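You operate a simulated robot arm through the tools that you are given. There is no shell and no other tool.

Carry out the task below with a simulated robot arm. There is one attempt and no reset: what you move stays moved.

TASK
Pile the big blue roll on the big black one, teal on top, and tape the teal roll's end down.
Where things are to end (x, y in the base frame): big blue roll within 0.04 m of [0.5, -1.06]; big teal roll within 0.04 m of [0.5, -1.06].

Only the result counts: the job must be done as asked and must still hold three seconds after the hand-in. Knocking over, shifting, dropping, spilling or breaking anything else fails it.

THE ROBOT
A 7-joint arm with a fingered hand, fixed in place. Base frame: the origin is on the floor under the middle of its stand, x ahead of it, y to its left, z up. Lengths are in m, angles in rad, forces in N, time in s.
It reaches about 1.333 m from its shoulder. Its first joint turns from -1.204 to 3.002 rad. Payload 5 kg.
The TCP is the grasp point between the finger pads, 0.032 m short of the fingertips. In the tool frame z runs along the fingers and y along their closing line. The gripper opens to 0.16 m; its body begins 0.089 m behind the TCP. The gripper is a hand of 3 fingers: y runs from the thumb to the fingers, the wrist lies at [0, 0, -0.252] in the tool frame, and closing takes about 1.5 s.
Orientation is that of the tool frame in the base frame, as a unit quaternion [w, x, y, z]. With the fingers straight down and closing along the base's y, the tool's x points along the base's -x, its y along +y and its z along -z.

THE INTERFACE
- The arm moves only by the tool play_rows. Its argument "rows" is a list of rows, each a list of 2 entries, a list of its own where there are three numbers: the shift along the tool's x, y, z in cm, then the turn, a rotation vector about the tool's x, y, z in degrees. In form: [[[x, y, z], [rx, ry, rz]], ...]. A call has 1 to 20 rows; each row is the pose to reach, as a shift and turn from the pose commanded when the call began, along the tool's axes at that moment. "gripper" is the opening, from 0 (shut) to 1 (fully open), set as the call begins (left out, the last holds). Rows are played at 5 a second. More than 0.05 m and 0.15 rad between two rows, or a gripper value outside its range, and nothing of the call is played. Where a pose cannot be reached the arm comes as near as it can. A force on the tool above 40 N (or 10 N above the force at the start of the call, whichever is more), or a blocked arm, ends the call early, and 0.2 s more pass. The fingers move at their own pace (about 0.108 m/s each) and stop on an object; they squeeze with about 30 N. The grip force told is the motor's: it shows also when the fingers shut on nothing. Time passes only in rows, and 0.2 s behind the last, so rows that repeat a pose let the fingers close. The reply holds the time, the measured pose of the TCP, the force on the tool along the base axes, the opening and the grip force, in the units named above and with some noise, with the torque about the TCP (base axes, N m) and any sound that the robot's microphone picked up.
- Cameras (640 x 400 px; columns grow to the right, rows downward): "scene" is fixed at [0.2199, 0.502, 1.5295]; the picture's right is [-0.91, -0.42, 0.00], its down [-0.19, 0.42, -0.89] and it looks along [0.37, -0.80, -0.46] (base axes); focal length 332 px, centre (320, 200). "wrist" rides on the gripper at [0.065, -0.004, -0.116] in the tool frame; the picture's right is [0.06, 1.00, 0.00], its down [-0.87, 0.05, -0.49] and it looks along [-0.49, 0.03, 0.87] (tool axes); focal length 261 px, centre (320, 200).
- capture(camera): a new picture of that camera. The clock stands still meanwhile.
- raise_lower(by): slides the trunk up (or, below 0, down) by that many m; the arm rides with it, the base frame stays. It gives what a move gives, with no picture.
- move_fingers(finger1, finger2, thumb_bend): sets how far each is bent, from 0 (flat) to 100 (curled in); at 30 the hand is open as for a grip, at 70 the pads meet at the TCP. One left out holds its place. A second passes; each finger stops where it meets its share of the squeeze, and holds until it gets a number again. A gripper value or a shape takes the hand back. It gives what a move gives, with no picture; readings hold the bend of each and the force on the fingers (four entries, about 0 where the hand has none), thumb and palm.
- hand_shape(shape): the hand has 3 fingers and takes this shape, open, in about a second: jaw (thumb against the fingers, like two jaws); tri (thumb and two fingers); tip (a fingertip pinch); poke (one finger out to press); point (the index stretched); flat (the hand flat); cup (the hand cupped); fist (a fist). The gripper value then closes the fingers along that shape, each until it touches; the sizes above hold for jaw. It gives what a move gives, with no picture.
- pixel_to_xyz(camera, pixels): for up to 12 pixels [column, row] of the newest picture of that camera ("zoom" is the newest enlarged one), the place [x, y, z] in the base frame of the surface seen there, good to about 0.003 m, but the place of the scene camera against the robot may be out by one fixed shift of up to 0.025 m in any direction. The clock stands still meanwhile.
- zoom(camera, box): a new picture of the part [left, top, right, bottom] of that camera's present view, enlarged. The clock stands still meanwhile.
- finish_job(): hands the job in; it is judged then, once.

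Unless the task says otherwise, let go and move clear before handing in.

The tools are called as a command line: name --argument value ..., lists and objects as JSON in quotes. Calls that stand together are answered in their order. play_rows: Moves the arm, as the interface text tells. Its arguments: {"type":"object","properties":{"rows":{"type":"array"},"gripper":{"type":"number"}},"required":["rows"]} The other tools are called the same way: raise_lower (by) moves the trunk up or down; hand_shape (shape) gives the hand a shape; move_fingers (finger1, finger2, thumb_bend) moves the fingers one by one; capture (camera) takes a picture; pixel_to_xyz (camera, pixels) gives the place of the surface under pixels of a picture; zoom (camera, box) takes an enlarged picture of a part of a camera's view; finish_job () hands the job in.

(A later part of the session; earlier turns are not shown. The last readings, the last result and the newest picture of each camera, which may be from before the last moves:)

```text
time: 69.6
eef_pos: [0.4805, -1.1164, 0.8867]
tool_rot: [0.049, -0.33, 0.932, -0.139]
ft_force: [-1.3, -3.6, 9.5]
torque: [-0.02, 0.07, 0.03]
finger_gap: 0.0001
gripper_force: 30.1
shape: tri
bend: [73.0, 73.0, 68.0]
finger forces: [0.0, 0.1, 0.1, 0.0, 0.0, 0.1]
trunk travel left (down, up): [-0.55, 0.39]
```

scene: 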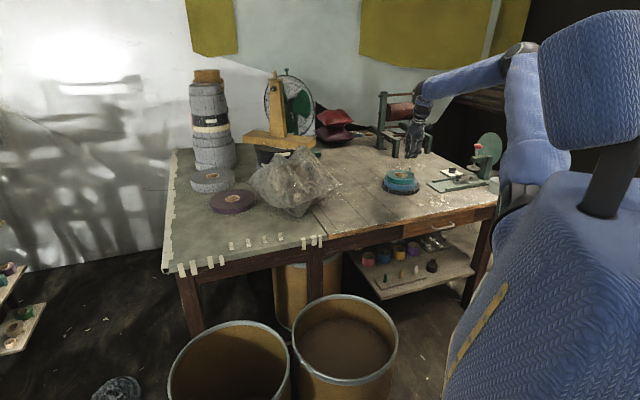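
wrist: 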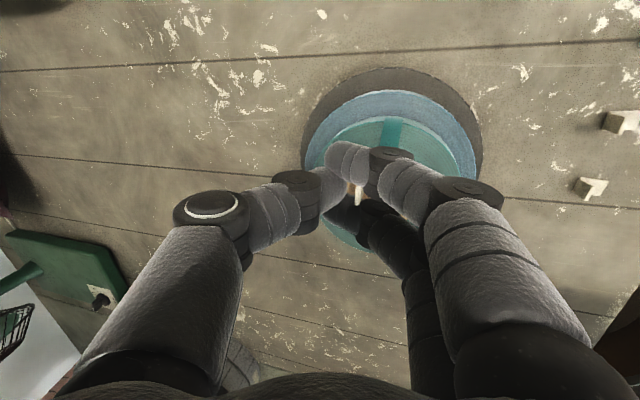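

play_rows --rows '[[[0, -0.03, -0.1], [0, 0, 0]], [[0, -0.06, -0.2], [0, 0, 0]], [[0, -0.06, -0.2], [0, 0, 0]]]'

zoom --camera "scene" --box '[402, 166, 422, 178]'

```text
time: 70.4
eef_pos: [0.4811, -1.116, 0.8871]
tool_rot: [0.049, -0.33, 0.932, -0.139]
ft_force: [-1.6, -0.9, 3.1]
torque: [0.0, 0.04, 0.04]
finger_gap: 0.0
gripper_force: 30.3
shape: tri
bend: [73.0, 73.0, 68.0]
finger forces: [0.0, 0.0, 0.1, 0.1, 0.0, 0.0]
trunk travel left (down, up): [-0.55, 0.39]
```

```text
16.00 times, centred on (412, 172) of scene
```

zoom: 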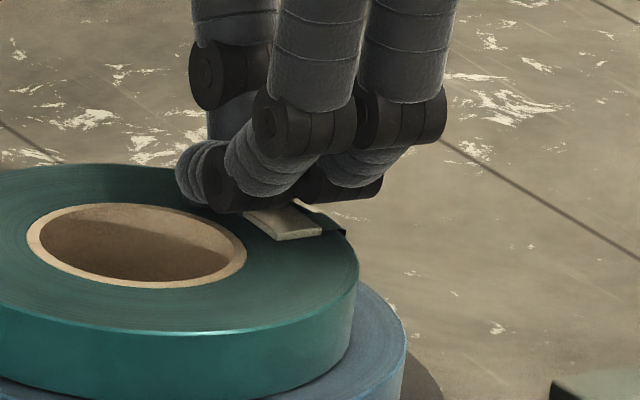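

Force is down to 3.1 N. I'll raise another millimetre or two in small steps and watch for any pull on the roll.

play_rows --rows '[[[0, -0.03, -0.1], [0, 0, 0]], [[0, -0.03, -0.1], [0, 0, 0]], [[0, -0.03, -0.1], [0, 0, 0]]]'

play_rows --rows '[[[0, -0.03, -0.1], [0, 0, 0]], [[0, -0.03, -0.1], [0, 0, 0]], [[0, -0.03, -0.1], [0, 0, 0]]]'

zoom --camera "scene" --box '[402, 166, 422, 178]'

```text
time: 71.2
eef_pos: [0.4809, -1.1164, 0.8875]
tool_rot: [0.048, -0.33, 0.932, -0.14]
ft_force: [-0.6, 0.4, -0.7]
torque: [0.02, -0.01, 0.01]
finger_gap: 0.0
gripper_force: 29.8
shape: tri
bend: [73.0, 73.0, 68.0]
finger forces: [0.1, 0.0, 0.0, 0.1, 0.1, 0.1]
trunk travel left (down, up): [-0.55, 0.39]
```

```text
time: 72.0
eef_pos: [0.4815, -1.1169, 0.8892]
tool_rot: [0.05, -0.33, 0.932, -0.14]
ft_force: [0.1, 0.3, -1.8]
torque: [-0.01, -0.01, 0.02]
finger_gap: 0.0001
gripper_force: 30.5
shape: tri
bend: [73.0, 73.0, 68.0]
finger forces: [0.0, 0.0, 0.1, 0.1, 0.0, 0.0]
trunk travel left (down, up): [-0.55, 0.39]
```

```text
16.00 times, centred on (412, 172) of scene
```

zoom: 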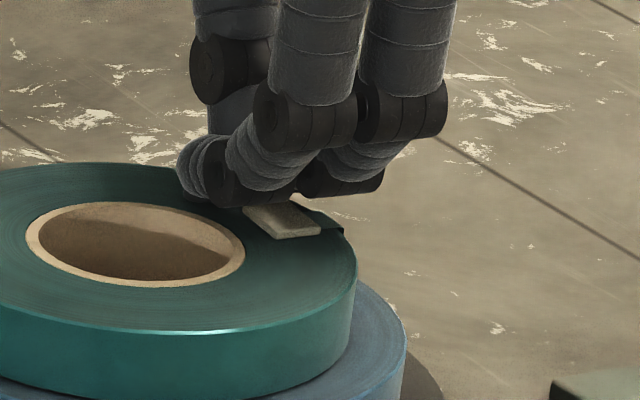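

The pull is now −1.8 N: the tape is stuck to the roll while my fingers still grip the handle. To free it I'll lower 1 mm and turn the hand about the handle's vertical axis, so the 13 mm plate loosens between the fingers.

play_rows --rows '[[[0, 0.03, 0.1], [0, 0, 0]], [[0.188, 0.04, 0.097], [0, 1.754, 5.738]], [[0.374, 0.068, 0.089], [0, 3.509, 11.476]], [[0.374, 0.068, 0.089], [0, 3.509, 11.476]]]'

zoom --camera "scene" --box '[402, 166, 422, 178]'

capture --camera "wrist"

```text
time: 73.0
eef_pos: [0.4779, -1.1186, 0.8885]
tool_rot: [0.034, -0.23, 0.962, -0.143]
ft_force: [-0.5, -0.7, -1.5]
torque: [-0.01, 0.01, 0.02]
finger_gap: 0.0
gripper_force: 30.2
shape: tri
bend: [73.0, 73.0, 68.0]
finger forces: [0.0, 0.0, 0.0, 0.1, 0.1, 0.0]
trunk travel left (down, up): [-0.55, 0.39]
```

```text
16.00 times, centred on (412, 172) of scene
```

zoom: 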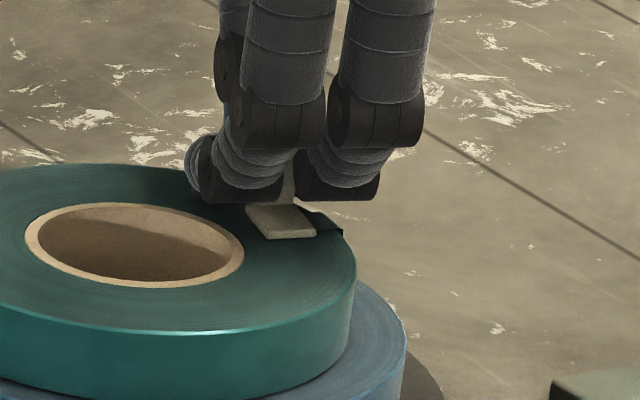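

```text
taken
```

wrist: 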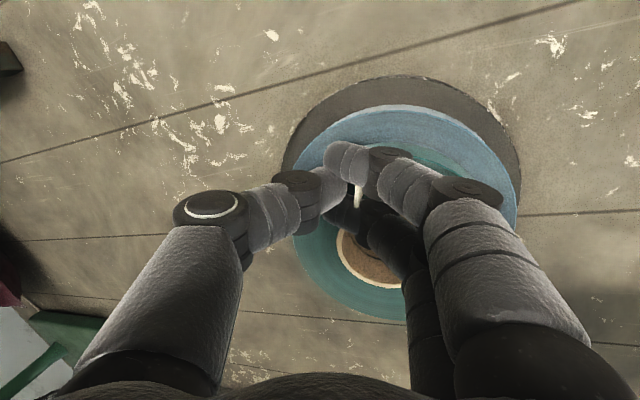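

zoom --camera "wrist" --box '[310, 130, 410, 230]'

pixel_to_xyz --camera "zoom" --pixels '[[190, 240], [190, 260], [185, 290], [200, 240], [180, 300], [195, 270], [130, 200], [150, 150], [170, 330], [250, 240], [90, 230], [230, 330]]'

zoom --camera "scene" --box '[402, 166, 422, 178]'

pixel_to_xyz --camera "zoom" --pixels '[[250, 210], [268, 234], [290, 235], [312, 232], [305, 220], [295, 208], [275, 210], [280, 222], [325, 222], [315, 213], [340, 230], [335, 240]]'

```text
4.00 times, centred on (360, 180) of wrist
```

zoom: 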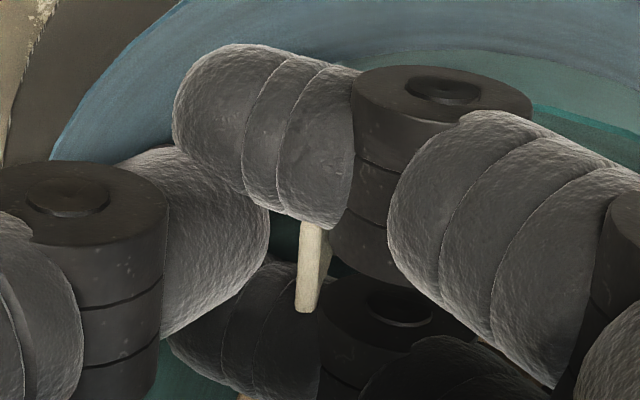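

```text
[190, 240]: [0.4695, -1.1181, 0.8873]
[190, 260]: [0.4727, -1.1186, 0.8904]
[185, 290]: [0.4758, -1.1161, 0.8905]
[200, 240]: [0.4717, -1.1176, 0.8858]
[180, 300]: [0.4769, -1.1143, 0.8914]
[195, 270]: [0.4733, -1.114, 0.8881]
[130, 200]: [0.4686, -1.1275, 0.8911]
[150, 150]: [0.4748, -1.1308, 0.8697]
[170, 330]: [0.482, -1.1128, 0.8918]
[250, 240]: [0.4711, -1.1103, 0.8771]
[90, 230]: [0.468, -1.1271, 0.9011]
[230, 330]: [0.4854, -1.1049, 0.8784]
```

```text
16.00 times, centred on (412, 172) of scene
```

zoom: 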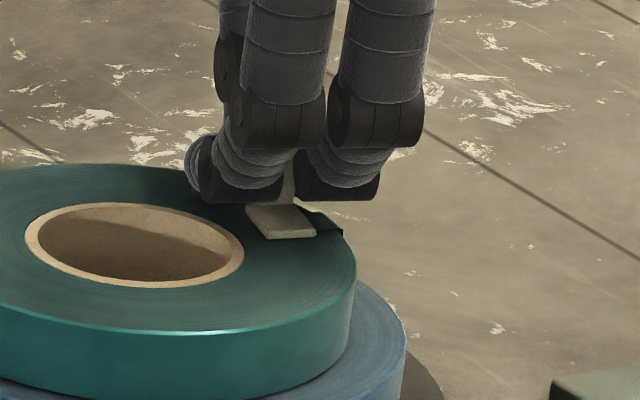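

```text
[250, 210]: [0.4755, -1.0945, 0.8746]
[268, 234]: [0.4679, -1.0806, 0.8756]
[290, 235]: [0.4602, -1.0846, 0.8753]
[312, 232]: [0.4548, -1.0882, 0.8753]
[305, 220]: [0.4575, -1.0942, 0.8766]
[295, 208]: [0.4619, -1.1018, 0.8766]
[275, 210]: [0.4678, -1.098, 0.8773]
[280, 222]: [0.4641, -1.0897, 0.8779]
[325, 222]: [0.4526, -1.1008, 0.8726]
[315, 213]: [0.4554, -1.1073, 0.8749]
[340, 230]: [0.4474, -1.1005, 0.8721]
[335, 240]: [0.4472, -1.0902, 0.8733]
```

The leg turned with the hand, to az ≈118°, while the roll stayed put. So the tape clings to my fingers more than to the roll, though something still pulls with about 1.5 N. I'll raise 3 mm and see what lets go.

play_rows --rows '[[[0, -0.0438, -0.143], [0, 0, 0]], [[0, -0.0876, -0.287], [0, 0, 0]], [[0, -0.0876, -0.287], [0, 0, 0]]]'

zoom --camera "scene" --box '[402, 166, 422, 178]'

pixel_to_xyz --camera "zoom" --pixels '[[250, 208], [268, 232], [290, 233], [312, 230], [305, 218], [295, 206], [275, 208], [280, 220], [325, 222], [335, 240], [240, 230], [300, 260]]'

```text
time: 73.8
eef_pos: [0.4782, -1.12, 0.8912]
tool_rot: [0.034, -0.231, 0.962, -0.143]
ft_force: [-0.4, 0.3, -0.8]
torque: [-0.01, -0.01, 0.04]
finger_gap: 0.0
gripper_force: 30.2
shape: tri
bend: [73.0, 73.0, 68.0]
finger forces: [0.0, 0.0, 0.1, 0.0, 0.0, 0.0]
trunk travel left (down, up): [-0.55, 0.39]
```

```text
16.00 times, centred on (412, 172) of scene
```

zoom: 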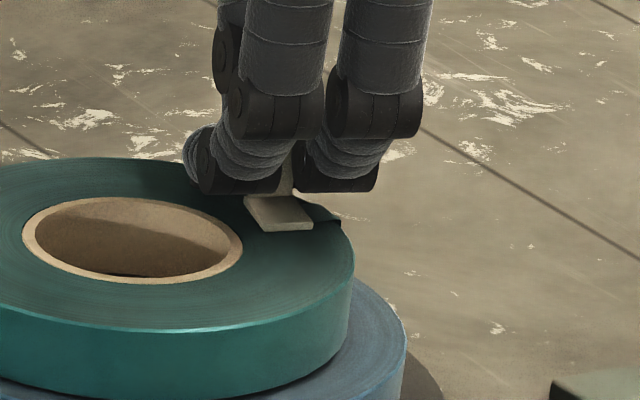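

```text
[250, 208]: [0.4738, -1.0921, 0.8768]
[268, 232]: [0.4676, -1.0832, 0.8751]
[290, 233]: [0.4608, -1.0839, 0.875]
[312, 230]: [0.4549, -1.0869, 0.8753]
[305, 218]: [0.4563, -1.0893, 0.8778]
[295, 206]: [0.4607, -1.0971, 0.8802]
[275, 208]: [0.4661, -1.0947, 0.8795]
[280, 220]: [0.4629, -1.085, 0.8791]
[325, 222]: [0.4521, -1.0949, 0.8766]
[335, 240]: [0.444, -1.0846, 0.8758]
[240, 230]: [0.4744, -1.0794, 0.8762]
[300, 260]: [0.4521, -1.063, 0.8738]
```

Raising 3 mm tilted the teal roll slightly: its near rim rose in the picture. So the tape is bonded to the roll and my hand still holds the handle. I'll set it back down and open the gripper just a little to see how the hold changes.

play_rows --rows '[[[0, 0.0438, 0.143], [0, 0, 0]], [[0, 0.0876, 0.287], [0, 0, 0]], [[0, 0.1, 0.33], [0, 0, 0]], [[0, 0.1, 0.33], [0, 0, 0]]]'

play_rows --rows '[[[0, 0, 0], [0, 0, 0]], [[0, 0, 0], [0, 0, 0]], [[0, 0, 0], [0, 0, 0]]]' --gripper 0.03

zoom --camera "scene" --box '[402, 166, 422, 178]'

```text
time: 74.8
eef_pos: [0.4784, -1.1176, 0.8889]
tool_rot: [0.035, -0.232, 0.961, -0.143]
ft_force: [-0.5, -0.5, 0.1]
torque: [-0.06, 0.03, 0.0]
finger_gap: 0.0001
gripper_force: 30.3
shape: tri
bend: [73.0, 73.0, 68.0]
finger forces: [0.1, 0.0, 0.0, 0.0, 0.0, 0.1]
trunk travel left (down, up): [-0.55, 0.39]
```

```text
time: 75.6
eef_pos: [0.478, -1.1191, 0.8885]
tool_rot: [0.034, -0.23, 0.962, -0.143]
ft_force: [0.2, -2.3, 2.0]
torque: [-0.04, -0.04, 0.02]
finger_gap: 0.0043
gripper_force: 0.1
shape: tri
bend: [71.0, 71.0, 70.0]
finger forces: [5.3, 5.6, 0.0, 0.0, 0.0, 0.1]
trunk travel left (down, up): [-0.55, 0.39]
```

```text
16.00 times, centred on (412, 172) of scene
```

zoom: 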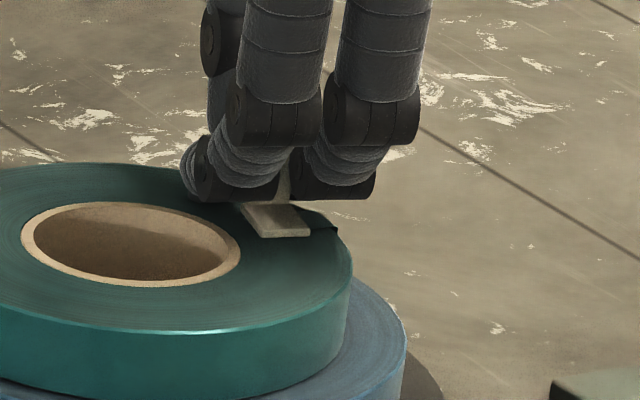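

Opening slightly put 5.3–5.6 N on the two fingers: a plain friction wedge now. I'll raise 2 mm to see whether the handle slips through.

play_rows --rows '[[[0, -0.03, -0.1], [0, 0, 0]], [[0, -0.06, -0.2], [0, 0, 0]], [[0, -0.06, -0.2], [0, 0, 0]]]'

zoom --camera "scene" --box '[402, 166, 422, 178]'

```text
time: 76.4
eef_pos: [0.4774, -1.1187, 0.8908]
tool_rot: [0.035, -0.231, 0.962, -0.143]
ft_force: [0.5, -0.3, -0.2]
torque: [0.0, 0.0, -0.01]
finger_gap: 0.0046
gripper_force: 0.1
shape: tri
bend: [71.0, 71.0, 70.0]
finger forces: [5.3, 5.0, 0.0, 0.0, 0.0, 0.0]
trunk travel left (down, up): [-0.55, 0.39]
```

```text
16.00 times, centred on (412, 172) of scene
```

zoom: 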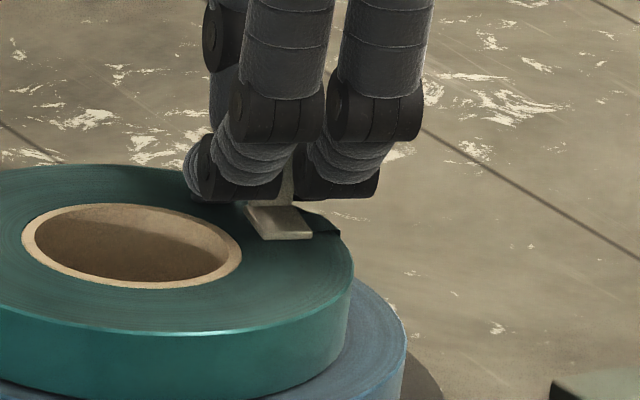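

No pull on the roll this time (−0.2 N), and more of the handle shows below the fingers. I'll keep raising in small steps.

play_rows --rows '[[[0, -0.03, -0.1], [0, 0, 0]], [[0, -0.06, -0.2], [0, 0, 0]], [[0, -0.09, -0.3], [0, 0, 0]], [[0, -0.09, -0.3], [0, 0, 0]]]'

zoom --camera "scene" --box '[402, 166, 422, 178]'

```text
time: 77.4
eef_pos: [0.4779, -1.1191, 0.8939]
tool_rot: [0.035, -0.231, 0.962, -0.143]
ft_force: [0.5, 0.4, -1.3]
torque: [-0.01, -0.02, -0.02]
finger_gap: 0.0047
gripper_force: 0.0
shape: tri
bend: [70.0, 70.0, 70.0]
finger forces: [4.9, 5.4, 0.1, 0.1, 0.0, 0.1]
trunk travel left (down, up): [-0.55, 0.39]
```

```text
16.00 times, centred on (412, 172) of scene
```

zoom: 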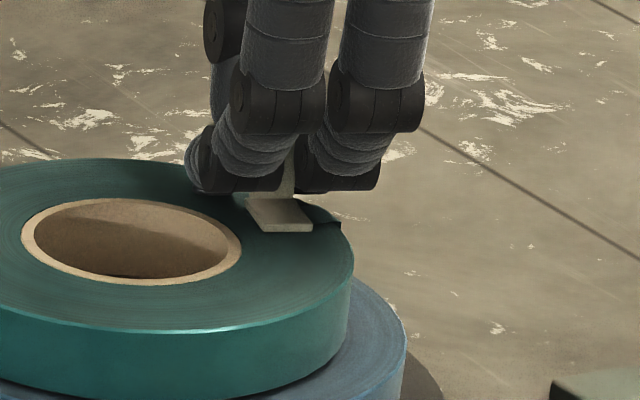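

The wedge still grips (−1.3 N, and the near rim lifts a little). I'll press the tape down a few newtons so friction pins it to the roll, then turn the hand back about the handle so the plate twists loose between the fingers.

play_rows --rows '[[[0, 0.088, 0.287], [0, 0, 0]], [[0, 0.146, 0.478], [0, 0, 0]], [[0, 0.146, 0.478], [0, 0, 0]]]'

play_rows --rows '[[[-0.188, 0.0095, -0.003], [0, -1.754, -5.738]], [[-0.374, 0.0376, -0.0115], [0, -3.509, -11.476]], [[-0.556, 0.0842, -0.0257], [0, -5.263, -17.213]], [[-0.732, 0.1488, -0.0454], [0, -7.017, -22.95]], [[-0.732, 0.1488, -0.0454], [0, -7.017, -22.95]]]'

zoom --camera "scene" --box '[402, 166, 422, 178]'

zoom --camera "wrist" --box '[290, 120, 430, 240]'

```text
time: 78.2
eef_pos: [0.4767, -1.1179, 0.8906]
tool_rot: [0.034, -0.232, 0.962, -0.144]
ft_force: [-1.6, -0.3, 4.4]
torque: [0.03, 0.01, -0.02]
finger_gap: 0.0048
gripper_force: 0.1
shape: tri
bend: [71.0, 71.0, 70.0]
finger forces: [5.6, 7.4, 0.0, 0.0, 0.1, 0.0]
trunk travel left (down, up): [-0.55, 0.39]
```

```text
time: 79.4
eef_pos: [0.4829, -1.1125, 0.8893]
tool_rot: [0.064, -0.427, 0.892, -0.134]
ft_force: [0.1, 0.2, 2.2]
torque: [-0.01, 0.05, -0.04]
finger_gap: 0.0046
gripper_force: 0.0
shape: tri
bend: [71.0, 71.0, 70.0]
finger forces: [7.8, 6.1, 0.0, 0.0, 0.0, 0.0]
trunk travel left (down, up): [-0.55, 0.39]
```

```text
16.00 times, centred on (412, 172) of scene
```

zoom: 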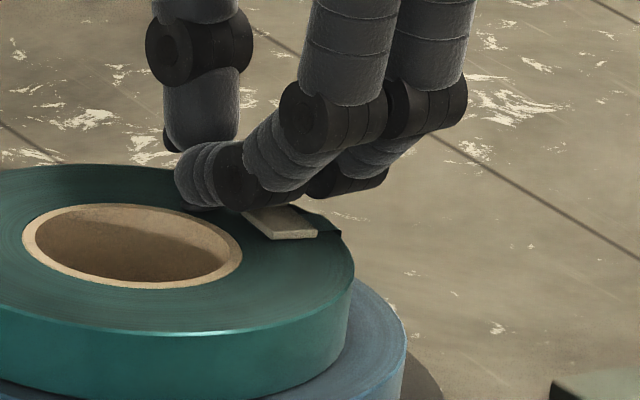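

```text
3.33 times, centred on (360, 180) of wrist
```

zoom: 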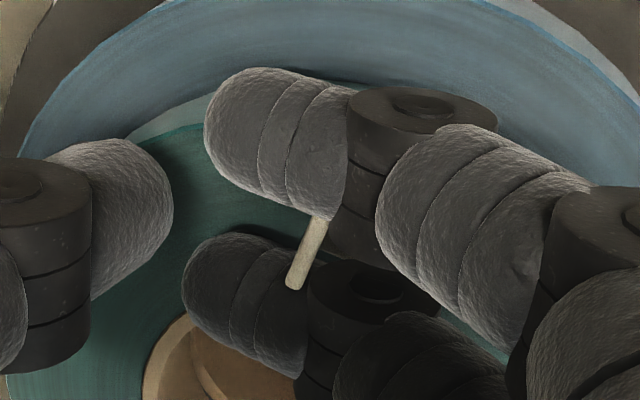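

It's working: the tape stayed on the roll while the hand turned, and in the wrist view the plate now sits about 20° skewed between the fingers. I'll turn another 16°.

play_rows --rows '[[[-0.2505, 0.0167, -0.0051], [0, -2.339, -7.65]], [[-0.496, 0.0666, -0.0204], [0, -4.678, -15.3]], [[-0.496, 0.0666, -0.0204], [0, -4.678, -15.3]]]'

zoom --camera "scene" --box '[402, 166, 422, 178]'

zoom --camera "wrist" --box '[290, 120, 430, 240]'

```text
time: 80.2
eef_pos: [0.4849, -1.1093, 0.8894]
tool_rot: [0.082, -0.546, 0.825, -0.123]
ft_force: [1.6, -0.5, 2.9]
torque: [-0.07, 0.03, -0.06]
finger_gap: 0.0047
gripper_force: 0.1
shape: tri
bend: [71.0, 71.0, 70.0]
finger forces: [7.1, 4.7, 0.1, 0.1, 0.0, 0.0]
trunk travel left (down, up): [-0.55, 0.39]
```

```text
16.00 times, centred on (412, 172) of scene
```

zoom: 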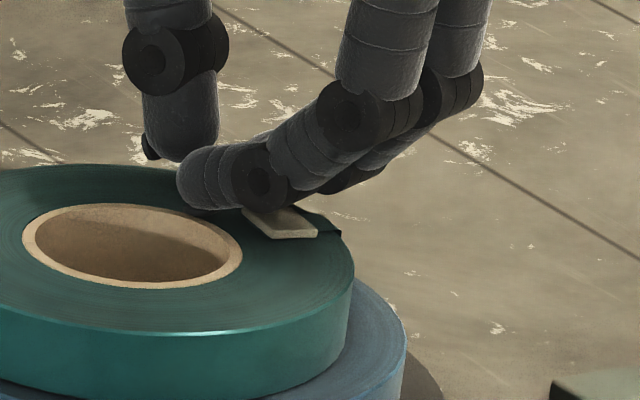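

```text
3.33 times, centred on (360, 180) of wrist
```

zoom: 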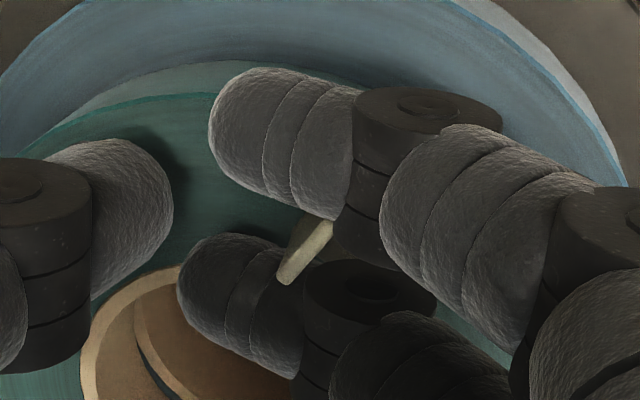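

The skew is now about 38°. I'll raise a little to test whether it's free.

play_rows --rows '[[[0, -0.06, -0.2], [0, 0, 0]], [[0, -0.12, -0.4], [0, 0, 0]], [[0, -0.12, -0.4], [0, 0, 0]]]'

zoom --camera "scene" --box '[402, 166, 422, 178]'

zoom --camera "wrist" --box '[290, 120, 430, 240]'

```text
time: 81.0
eef_pos: [0.4852, -1.1083, 0.8915]
tool_rot: [0.081, -0.546, 0.825, -0.124]
ft_force: [-0.3, 0.0, 0.2]
torque: [0.01, 0.0, 0.01]
finger_gap: 0.0048
gripper_force: 0.1
shape: tri
bend: [70.0, 71.0, 70.0]
finger forces: [5.5, 5.5, 0.0, 0.1, 0.0, 0.0]
trunk travel left (down, up): [-0.55, 0.39]
```

```text
16.00 times, centred on (412, 172) of scene
```

zoom: 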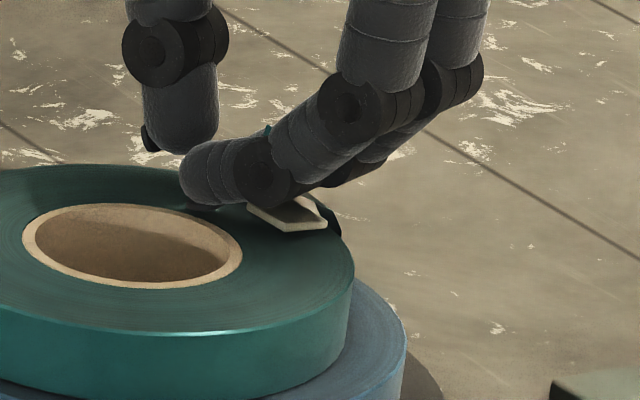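

```text
3.33 times, centred on (360, 180) of wrist
```

zoom: 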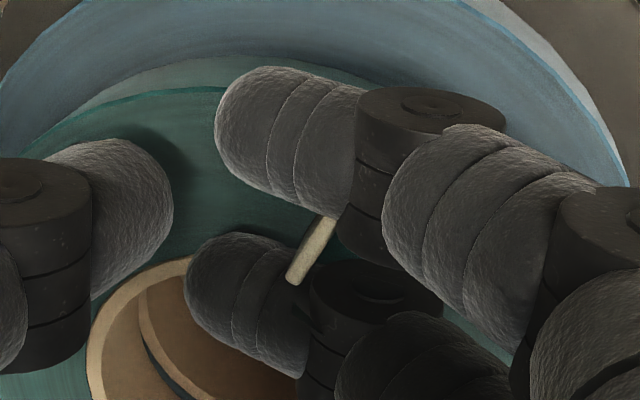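

The tape came off with the hand: its leg is lifted and the tail has sprung up again. I'll need a grip that releases cleanly, so I'll go back to the table, free this tape there and re-grip it between the thumb and one finger only. First I'll raise and level the hand.

play_rows --rows '[[[0, -0.58, -1.91], [0, 0, 0]], [[0, -1.17, -3.82], [0, 0, 0]], [[0, -1.75, -5.74], [0, 0, 0]], [[0, -1.75, -5.74], [-6, 0, 0]], [[0, -1.75, -5.74], [-12, 0, 0]], [[0, -1.75, -5.74], [-17, 0, 0]], [[0, -1.75, -5.74], [-17, 0, 0]]]'

zoom --camera "scene" --box '[376, 140, 440, 200]'

zoom --camera "wrist" --box '[290, 100, 450, 240]'

```text
time: 82.6
eef_pos: [0.4871, -1.1082, 0.9538]
tool_rot: [0.0, -0.552, 0.834, 0.0]
ft_force: [0.0, 0.0, 0.2]
torque: [0.02, -0.02, -0.02]
finger_gap: 0.0048
gripper_force: 0.0
shape: tri
bend: [70.0, 71.0, 70.0]
finger forces: [5.5, 5.5, 0.0, 0.0, 0.1, 0.0]
trunk travel left (down, up): [-0.55, 0.39]
```

```text
6.67 times, centred on (408, 170) of scene
```

zoom: 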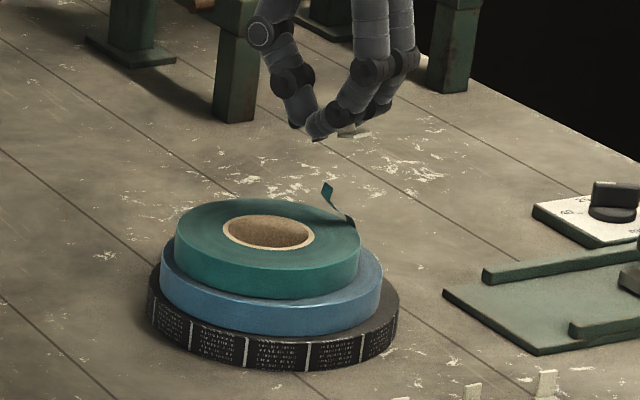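

```text
2.86 times, centred on (370, 170) of wrist
```

zoom: 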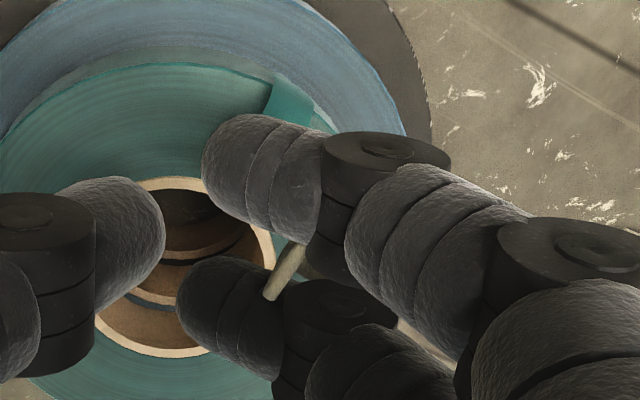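

The pile is intact, with the tail up again. I'll take the tape back over free table near (0.43,-0.86) and lower it.

play_rows --rows '[[[-3, 1.9, 0], [0, 0, 0]], [[-6.4, 4, 0], [0, 0, 0]], [[-9.8, 6.1, 0], [0, 0, 0]], [[-13.2, 8.2, 0], [0, 0, 0]], [[-16.6, 10.3, 0], [0, 0, 0]], [[-20.6, 12.77, 0], [0, 0, 0]], [[-20.6, 12.77, 3], [0, 0, 0]], [[-20.6, 12.77, 6.5], [0, 0, 0]], [[-20.6, 12.77, 10], [0, 0, 0]], [[-20.6, 12.77, 12], [0, 0, 0]], [[-20.6, 12.77, 12], [0, 0, 0]]]'

zoom --camera "scene" --box '[376, 170, 440, 224]'

zoom --camera "scene" --box '[392, 188, 424, 212]'

```text
time: 85.0
eef_pos: [0.4487, -0.8687, 0.8321]
tool_rot: [0.0, -0.552, 0.834, 0.001]
ft_force: [0.2, 0.0, -0.3]
torque: [0.0, 0.01, 0.0]
finger_gap: 0.0048
gripper_force: 0.0
shape: tri
bend: [70.0, 71.0, 70.0]
finger forces: [5.2, 5.2, 0.0, 0.0, 0.0, 0.1]
trunk travel left (down, up): [-0.55, 0.39]
```

```text
7.41 times, centred on (408, 197) of scene
```

zoom: 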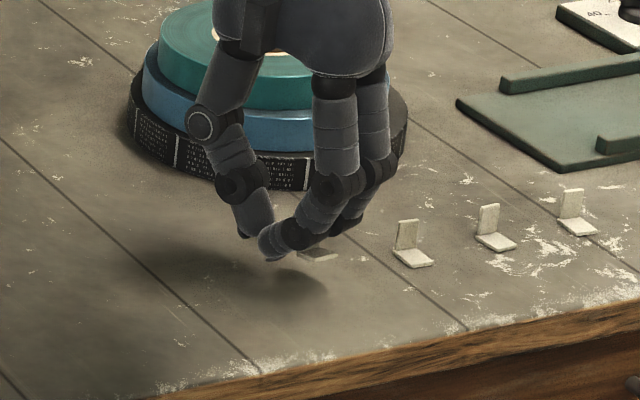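

```text
16.00 times, centred on (408, 200) of scene
```

zoom: 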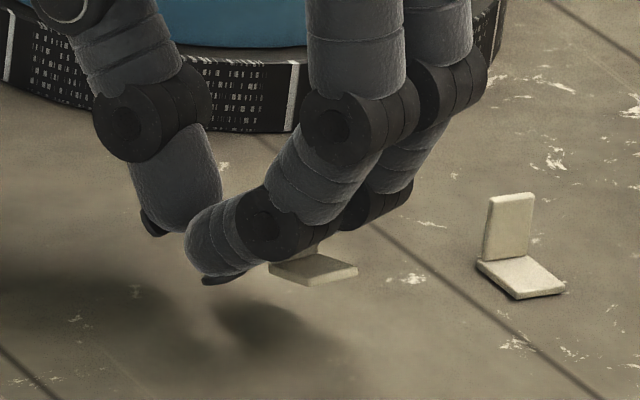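

The tab hangs with its leg at zoom (268–358, 253–285), about 1.5 cm above the table. I'll lower it, then open only finger 1 to end the wedge.

play_rows --rows '[[[0, 0, 0.6], [0, 0, 0]], [[0, 0, 1.0], [0, 0, 0]], [[0, 0, 1.3], [0, 0, 0]], [[0, 0, 1.3], [0, 0, 0]]]'

move_fingers --finger1 35

zoom --camera "scene" --box '[392, 188, 424, 212]'

capture --camera "wrist"

```text
time: 86.0
eef_pos: [0.4487, -0.87, 0.8209]
tool_rot: [0.0, -0.552, 0.834, 0.0]
ft_force: [-0.6, 0.5, 0.6]
torque: [-0.01, -0.02, -0.01]
finger_gap: 0.0048
gripper_force: 0.0
shape: tri
bend: [70.0, 71.0, 70.0]
finger forces: [5.1, 5.2, 0.0, 0.1, 0.0, 0.0]
trunk travel left (down, up): [-0.55, 0.39]
```

```text
time: 87.0
eef_pos: [0.4475, -0.8702, 0.8205]
tool_rot: [0.0, -0.552, 0.834, 0.0]
ft_force: [0.0, 0.6, 0.0]
torque: [0.01, 0.02, 0.0]
finger_gap: 0.0809
gripper_force: 0.0
shape: fingers
bend: [35.0, 71.0, 70.0]
finger forces: [0.0, 0.1, 0.1, 0.1, 0.0, 0.0]
trunk travel left (down, up): [-0.55, 0.39]
```

```text
16.00 times, centred on (408, 200) of scene
```

zoom: 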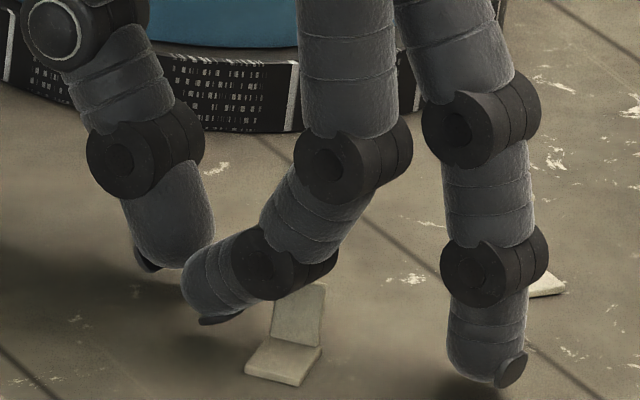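

```text
taken
```

wrist: 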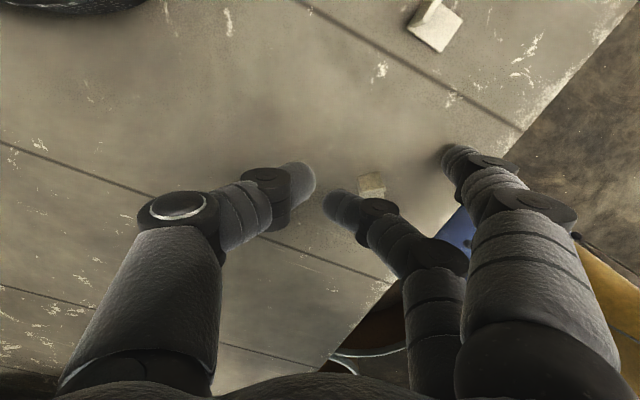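

Finger 1 (the +x one) opened and the tab dropped upright onto the table, with its handle at zoom (275–327, 285–345). I'll rise straight up and measure its pose.

play_rows --rows '[[[0, 0, -1], [0, 0, 0]], [[0, 0, -3], [0, 0, 0]], [[0, 0, -6], [0, 0, 0]], [[0, 0, -9], [0, 0, 0]], [[0, 0, -9], [0, 0, 0]]]'

capture --camera "wrist"

zoom --camera "scene" --box '[392, 188, 424, 212]'

```text
time: 88.2
eef_pos: [0.4505, -0.8711, 0.9078]
tool_rot: [0.0, -0.553, 0.833, 0.0]
ft_force: [0.6, -0.1, 0.0]
torque: [0.01, 0.01, 0.01]
finger_gap: 0.0808
gripper_force: 0.0
shape: fingers
bend: [35.0, 71.0, 70.0]
finger forces: [0.0, 0.0, 0.0, 0.0, 0.0, 0.0]
trunk travel left (down, up): [-0.55, 0.39]
```

```text
taken
```

wrist: 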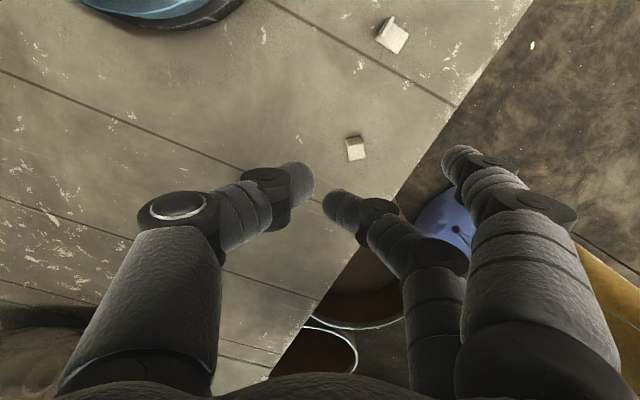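

```text
16.00 times, centred on (408, 200) of scene
```

zoom: 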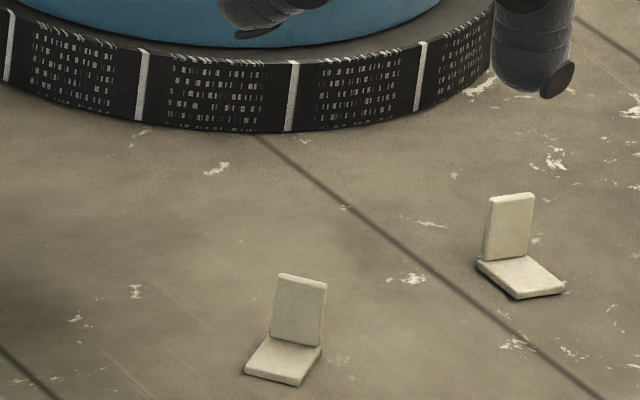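

pixel_to_xyz --camera "zoom" --pixels '[[282, 277], [324, 288], [303, 283], [272, 330], [320, 345], [297, 310], [250, 367], [300, 382], [275, 373], [285, 355], [265, 350], [310, 360]]'

zoom --camera "wrist" --box '[300, 100, 410, 190]'

pixel_to_xyz --camera "zoom" --pixels '[[270, 205], [320, 190], [295, 197], [285, 225], [340, 265], [365, 255], [310, 245], [335, 230], [272, 215], [322, 205], [300, 270], [290, 260]]'

```text
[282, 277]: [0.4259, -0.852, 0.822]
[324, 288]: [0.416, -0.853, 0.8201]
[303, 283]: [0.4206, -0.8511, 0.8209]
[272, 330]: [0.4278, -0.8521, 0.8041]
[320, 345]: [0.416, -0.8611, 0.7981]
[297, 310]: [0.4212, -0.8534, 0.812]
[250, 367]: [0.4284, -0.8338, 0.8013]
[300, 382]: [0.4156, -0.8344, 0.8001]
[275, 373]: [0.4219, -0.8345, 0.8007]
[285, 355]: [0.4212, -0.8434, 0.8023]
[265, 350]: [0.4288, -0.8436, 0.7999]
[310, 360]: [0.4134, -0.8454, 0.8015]
```

```text
4.44 times, centred on (355, 145) of wrist
```

zoom: 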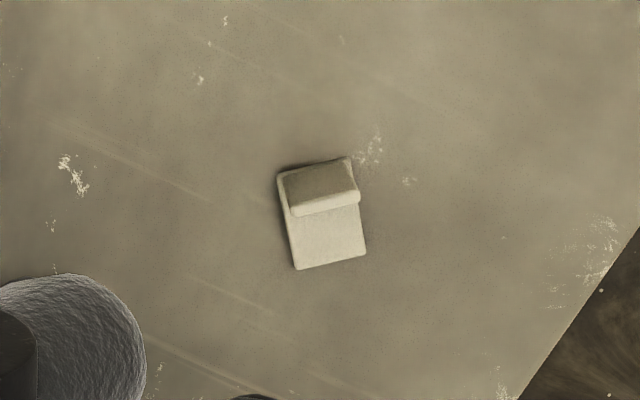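

```text
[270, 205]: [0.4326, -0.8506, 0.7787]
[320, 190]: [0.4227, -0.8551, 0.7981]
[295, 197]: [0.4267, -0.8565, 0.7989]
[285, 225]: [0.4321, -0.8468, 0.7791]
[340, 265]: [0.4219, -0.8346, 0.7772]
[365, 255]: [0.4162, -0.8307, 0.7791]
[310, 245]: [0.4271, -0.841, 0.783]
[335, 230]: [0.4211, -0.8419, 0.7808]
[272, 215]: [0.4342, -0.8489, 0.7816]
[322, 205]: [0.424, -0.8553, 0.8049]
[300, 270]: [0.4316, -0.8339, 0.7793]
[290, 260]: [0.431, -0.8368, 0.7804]
```

The tab stands upright on the table. Its handle centre is about (0.423,-0.855), the handle face is normal to az ≈80°, and its leg points to az 80°. I'll turn the hand to az 80°, offset so the handle will sit between thumb and finger 1 only, and re-check from above.

play_rows --rows '[[[-0.05, 0.23, 0], [0, 0, 7.7]], [[-0.1, 0.46, 0], [0, 0, 15.4]], [[-0.15, 0.7, 0], [0, 0, 23.1]], [[-0.2, 0.93, 0], [0, 0, 30.8]], [[-0.25, 1.16, 0], [0, 0, 38.5]], [[-0.3, 1.4, 0], [0, 0, 46.2]], [[-0.35, 1.63, 0], [0, 0, 53.9]], [[-0.4, 1.86, 0], [0, 0, 61.6]], [[-0.45, 2.1, 0], [0, 0, 69.3]], [[-0.47, 2.33, 0], [0, 0, 77]], [[-0.47, 2.33, 0], [0, 0, 77]]]'

hand_shape --shape "tri"

play_rows --rows '[[[0, 0, 1.5], [0, 0, 0]], [[0, 0, 3], [0, 0, 0]], [[0, 0, 4], [0, 0, 0]], [[0, 0, 4], [0, 0, 0]], [[0, 0, 4], [0, 0, 0]], [[0, 0, 4], [0, 0, 0]]]' --gripper 0.25

capture --camera "wrist"

zoom --camera "wrist" --box '[240, 100, 420, 220]'

```text
time: 90.6
eef_pos: [0.4293, -0.8564, 0.911]
tool_rot: [0.0, 0.089, 0.996, 0.0]
ft_force: [-0.2, 0.0, 0.9]
torque: [0.01, 0.02, 0.0]
finger_gap: 0.0807
gripper_force: 0.1
shape: fingers
bend: [35.0, 71.0, 70.0]
finger forces: [0.0, 0.0, 0.0, 0.0, 0.0, 0.0]
trunk travel left (down, up): [-0.55, 0.39]
```

```text
time: 91.5
eef_pos: [0.4288, -0.8566, 0.9118]
tool_rot: [0.0, 0.087, 0.996, 0.0]
ft_force: [0.2, -0.3, -0.7]
torque: [0.0, -0.01, 0.03]
finger_gap: 0.1597
gripper_force: 0.1
shape: tri
bend: [30.0, 30.0, 30.0]
finger forces: [0.0, 0.0, 0.1, 0.1, 0.0, 0.1]
trunk travel left (down, up): [-0.55, 0.39]
```

```text
time: 92.9
eef_pos: [0.4289, -0.8574, 0.8709]
tool_rot: [0.0, 0.088, 0.996, 0.0]
ft_force: [-0.1, -0.1, -0.1]
torque: [0.0, 0.01, -0.01]
finger_gap: 0.0409
gripper_force: 0.1
shape: tri
bend: [73.0, 73.0, 70.0]
finger forces: [0.1, 0.0, 0.0, 0.0, 0.1, 0.1]
trunk travel left (down, up): [-0.55, 0.39]
```

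```text
taken
```

wrist: 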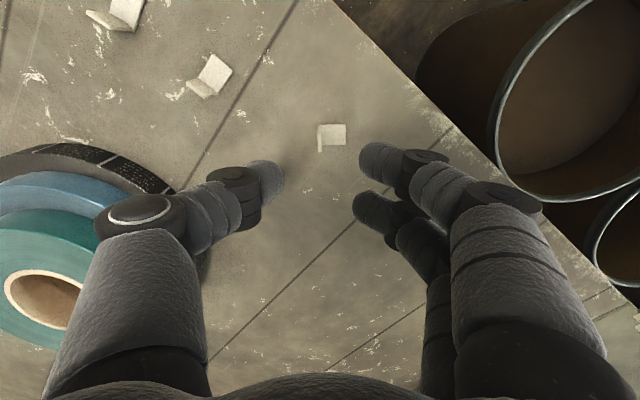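

```text
3.33 times, centred on (330, 160) of wrist
```

zoom: 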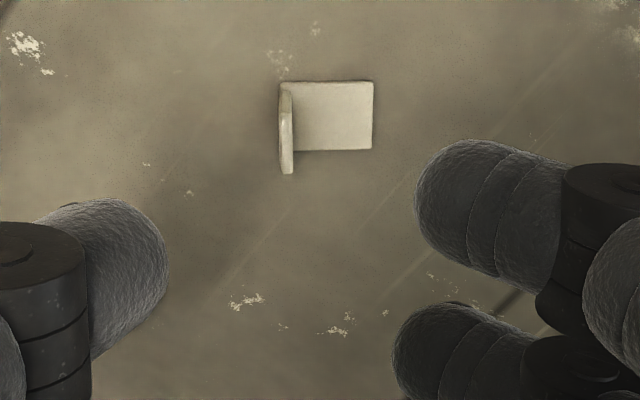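

The hand is aligned: the handle sits at tool x ≈ +8 mm and y ≈ +4.6 mm. I'll shift +3.6 mm in tool y, narrow the gap to ~0.03, and descend to TCP z ≈ 0.816.

play_rows --rows '[[[0, 0.36, 1], [0, 0, 0]], [[0, 0.36, 3], [0, 0, 0]], [[0, 0.36, 4.5], [0, 0, 0]], [[0, 0.36, 5.2], [0, 0, 0]], [[0, 0.36, 5.5], [0, 0, 0]], [[0, 0.36, 5.5], [0, 0, 0]]]' --gripper 0.18

zoom --camera "wrist" --box '[240, 120, 420, 240]'

zoom --camera "scene" --box '[392, 188, 424, 212]'

```text
time: 94.3
eef_pos: [0.4307, -0.8526, 0.8158]
tool_rot: [0.0, 0.087, 0.996, -0.001]
ft_force: [0.1, -0.4, 1.0]
torque: [-0.02, -0.01, -0.01]
finger_gap: 0.0292
gripper_force: 0.1
shape: tri
bend: [73.0, 73.0, 70.0]
finger forces: [0.0, 0.0, 0.0, 0.0, 0.1, 0.0]
trunk travel left (down, up): [-0.55, 0.39]
```

```text
3.33 times, centred on (330, 180) of wrist
```

zoom: 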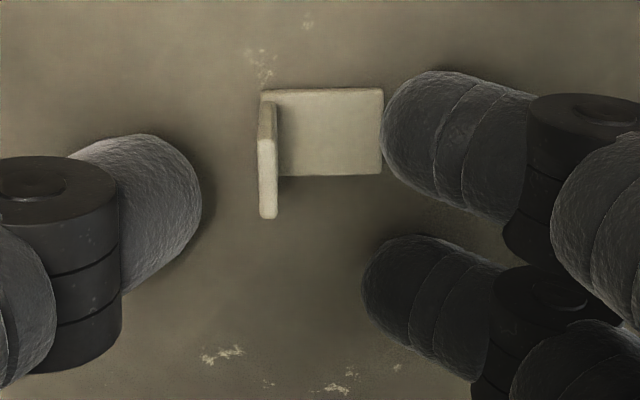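

```text
16.00 times, centred on (408, 200) of scene
```

zoom: 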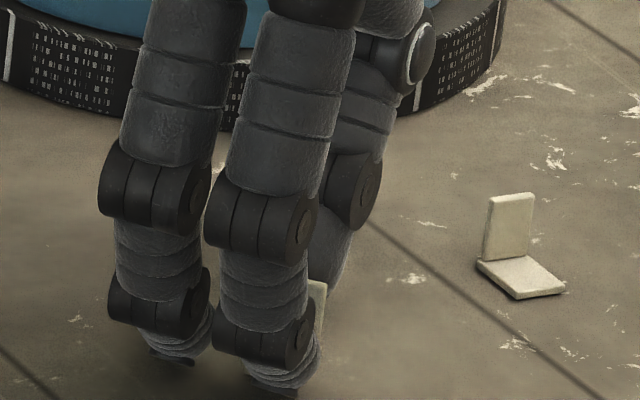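

The handle sits at tool x ≈ +8 mm and y ≈ 0, between the thumb and finger 1. I'll narrow the gap to ~0.018, lower 3 mm, then close.

play_rows --rows '[[[0, 0, 0], [0, 0, 0]], [[0, 0, 0], [0, 0, 0]], [[0, 0, 0.15], [0, 0, 0]], [[0, 0, 0.3], [0, 0, 0]], [[0, 0, 0.3], [0, 0, 0]]]' --gripper 0.12

zoom --camera "wrist" --box '[240, 120, 420, 240]'

```text
time: 95.5
eef_pos: [0.4296, -0.8532, 0.814]
tool_rot: [0.001, 0.087, 0.996, -0.001]
ft_force: [1.1, -1.9, 10.6]
torque: [-0.2, -0.02, 0.04]
finger_gap: 0.0201
gripper_force: 0.1
shape: tri
bend: [72.0, 72.0, 70.0]
finger forces: [1.7, 1.1, 0.0, 0.0, 7.2, 0.0]
trunk travel left (down, up): [-0.55, 0.39]
```

```text
3.33 times, centred on (330, 180) of wrist
```

zoom: 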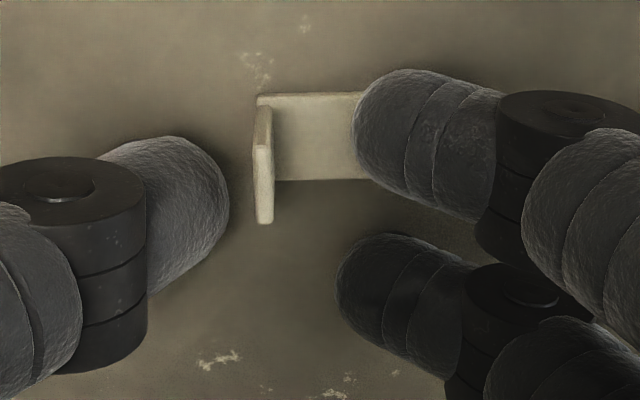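

The thumb just touched the table (7 N), so this is low enough. I'll raise 1 mm and close.

play_rows --rows '[[[0, 0, -0.15], [0, 0, 0]], [[0, 0, -0.15], [0, 0, 0]]]'

play_rows --rows '[[[0, 0, 0], [0, 0, 0]], [[0, 0, 0], [0, 0, 0]], [[0, 0, 0], [0, 0, 0]]]' --gripper 0.0

zoom --camera "wrist" --box '[240, 120, 420, 240]'

zoom --camera "scene" --box '[392, 188, 424, 212]'

```text
time: 96.1
eef_pos: [0.4294, -0.8528, 0.8129]
tool_rot: [0.0, 0.087, 0.996, -0.001]
ft_force: [1.1, -1.6, 1.9]
torque: [-0.04, -0.01, 0.01]
finger_gap: 0.0202
gripper_force: 0.0
shape: tri
bend: [72.0, 72.0, 70.0]
finger forces: [0.1, 0.0, 0.0, 0.1, 2.7, 0.0]
trunk travel left (down, up): [-0.55, 0.39]
```

```text
time: 96.9
eef_pos: [0.4289, -0.8525, 0.8131]
tool_rot: [0.0, 0.087, 0.996, 0.0]
ft_force: [-1.1, -4.1, 5.5]
torque: [0.11, 0.07, -0.06]
finger_gap: 0.0045
gripper_force: 29.4
shape: tri
bend: [70.0, 67.0, 71.0]
finger forces: [16.2, 0.0, 0.0, 0.0, 24.7, 0.0]
trunk travel left (down, up): [-0.55, 0.39]
```

```text
3.33 times, centred on (330, 180) of wrist
```

zoom: 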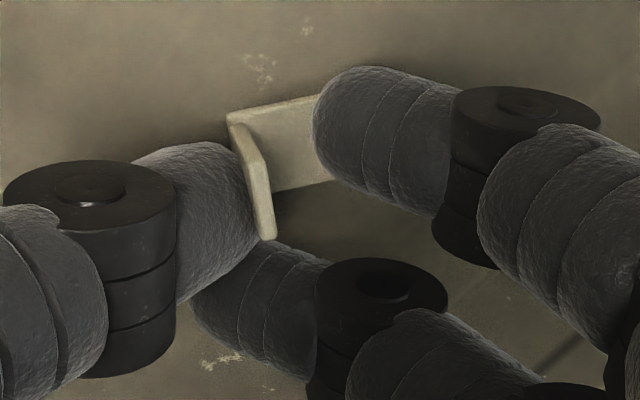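

```text
16.00 times, centred on (408, 200) of scene
```

zoom: 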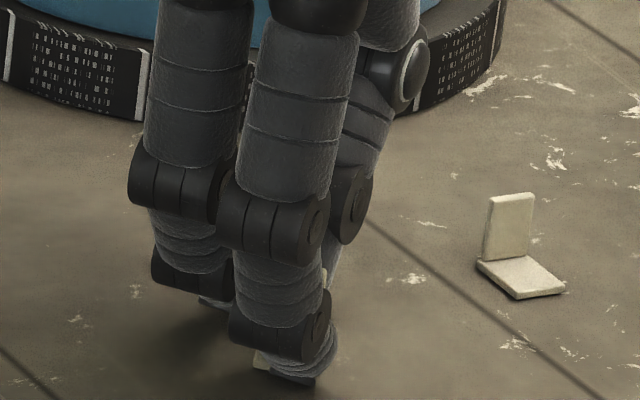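

The hand is slightly too low: finger 1 jammed on the tab's leg (16 N) instead of reaching the handle. I'll open a little, rise ~5 mm, and re-check the alignment.

play_rows --rows '[[[0, 0, 0], [0, 0, 0]], [[0, 0, 0], [0, 0, 0]], [[0, 0, -0.3], [0, 0, 0]], [[0, 0, -0.55], [0, 0, 0]], [[0, 0, -0.55], [0, 0, 0]]]' --gripper 0.2

zoom --camera "wrist" --box '[240, 120, 420, 240]'

zoom --camera "scene" --box '[392, 188, 424, 212]'

```text
time: 98.1
eef_pos: [0.4294, -0.8543, 0.8195]
tool_rot: [0.0, 0.087, 0.996, 0.001]
ft_force: [0.2, -0.5, 0.0]
torque: [0.0, 0.03, 0.01]
finger_gap: 0.0318
gripper_force: 0.0
shape: tri
bend: [73.0, 73.0, 70.0]
finger forces: [0.0, 0.0, 0.0, 0.1, 0.1, 0.0]
trunk travel left (down, up): [-0.55, 0.39]
```

```text
3.33 times, centred on (330, 180) of wrist
```

zoom: 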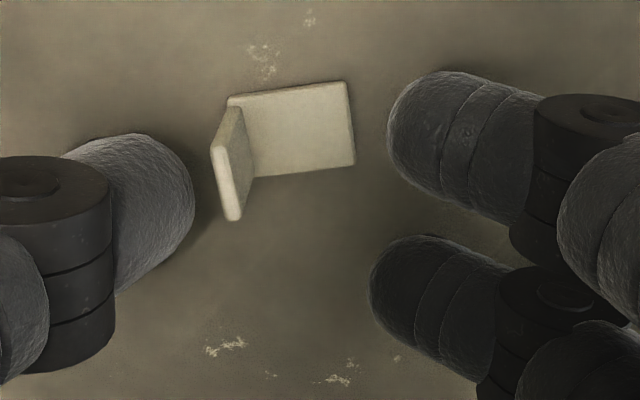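

```text
16.00 times, centred on (408, 200) of scene
```

zoom: 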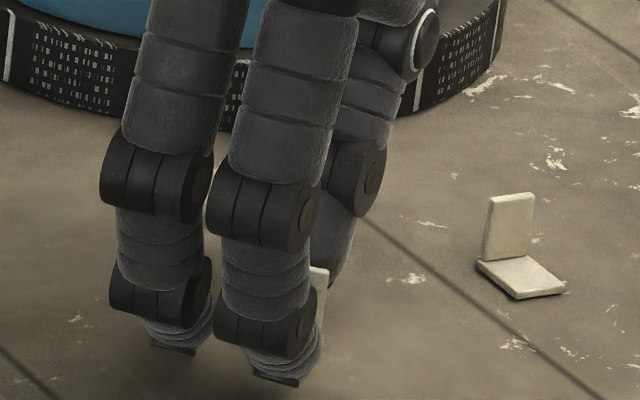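

The tab has shifted and turned about 7.5°: its handle is now at tool (x≈5 mm, y≈−8 mm). I'll rotate and re-centre on it at this slightly higher level, with a smaller gap.

play_rows --rows '[[[-0.13, -0.4, 0], [0, 0, -3.75]], [[-0.27, -0.77, 0], [0, 0, -7.5]], [[-0.27, -0.77, 0], [0, 0, -7.5]]]'

zoom --camera "wrist" --box '[240, 120, 420, 240]'

```text
time: 98.9
eef_pos: [0.4307, -0.8605, 0.8186]
tool_rot: [0.0, 0.022, 1.0, 0.0]
ft_force: [1.0, 0.2, -0.9]
torque: [0.0, -0.01, -0.01]
finger_gap: 0.032
gripper_force: 0.1
shape: tri
bend: [73.0, 73.0, 70.0]
finger forces: [0.0, 0.1, 0.0, 0.0, 0.0, 0.0]
trunk travel left (down, up): [-0.55, 0.39]
```

```text
3.33 times, centred on (330, 180) of wrist
```

zoom: 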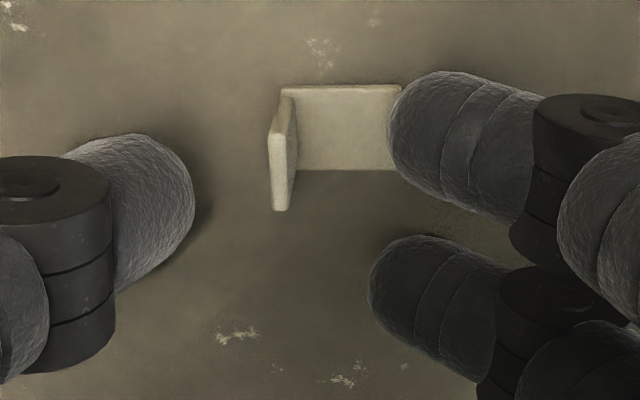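

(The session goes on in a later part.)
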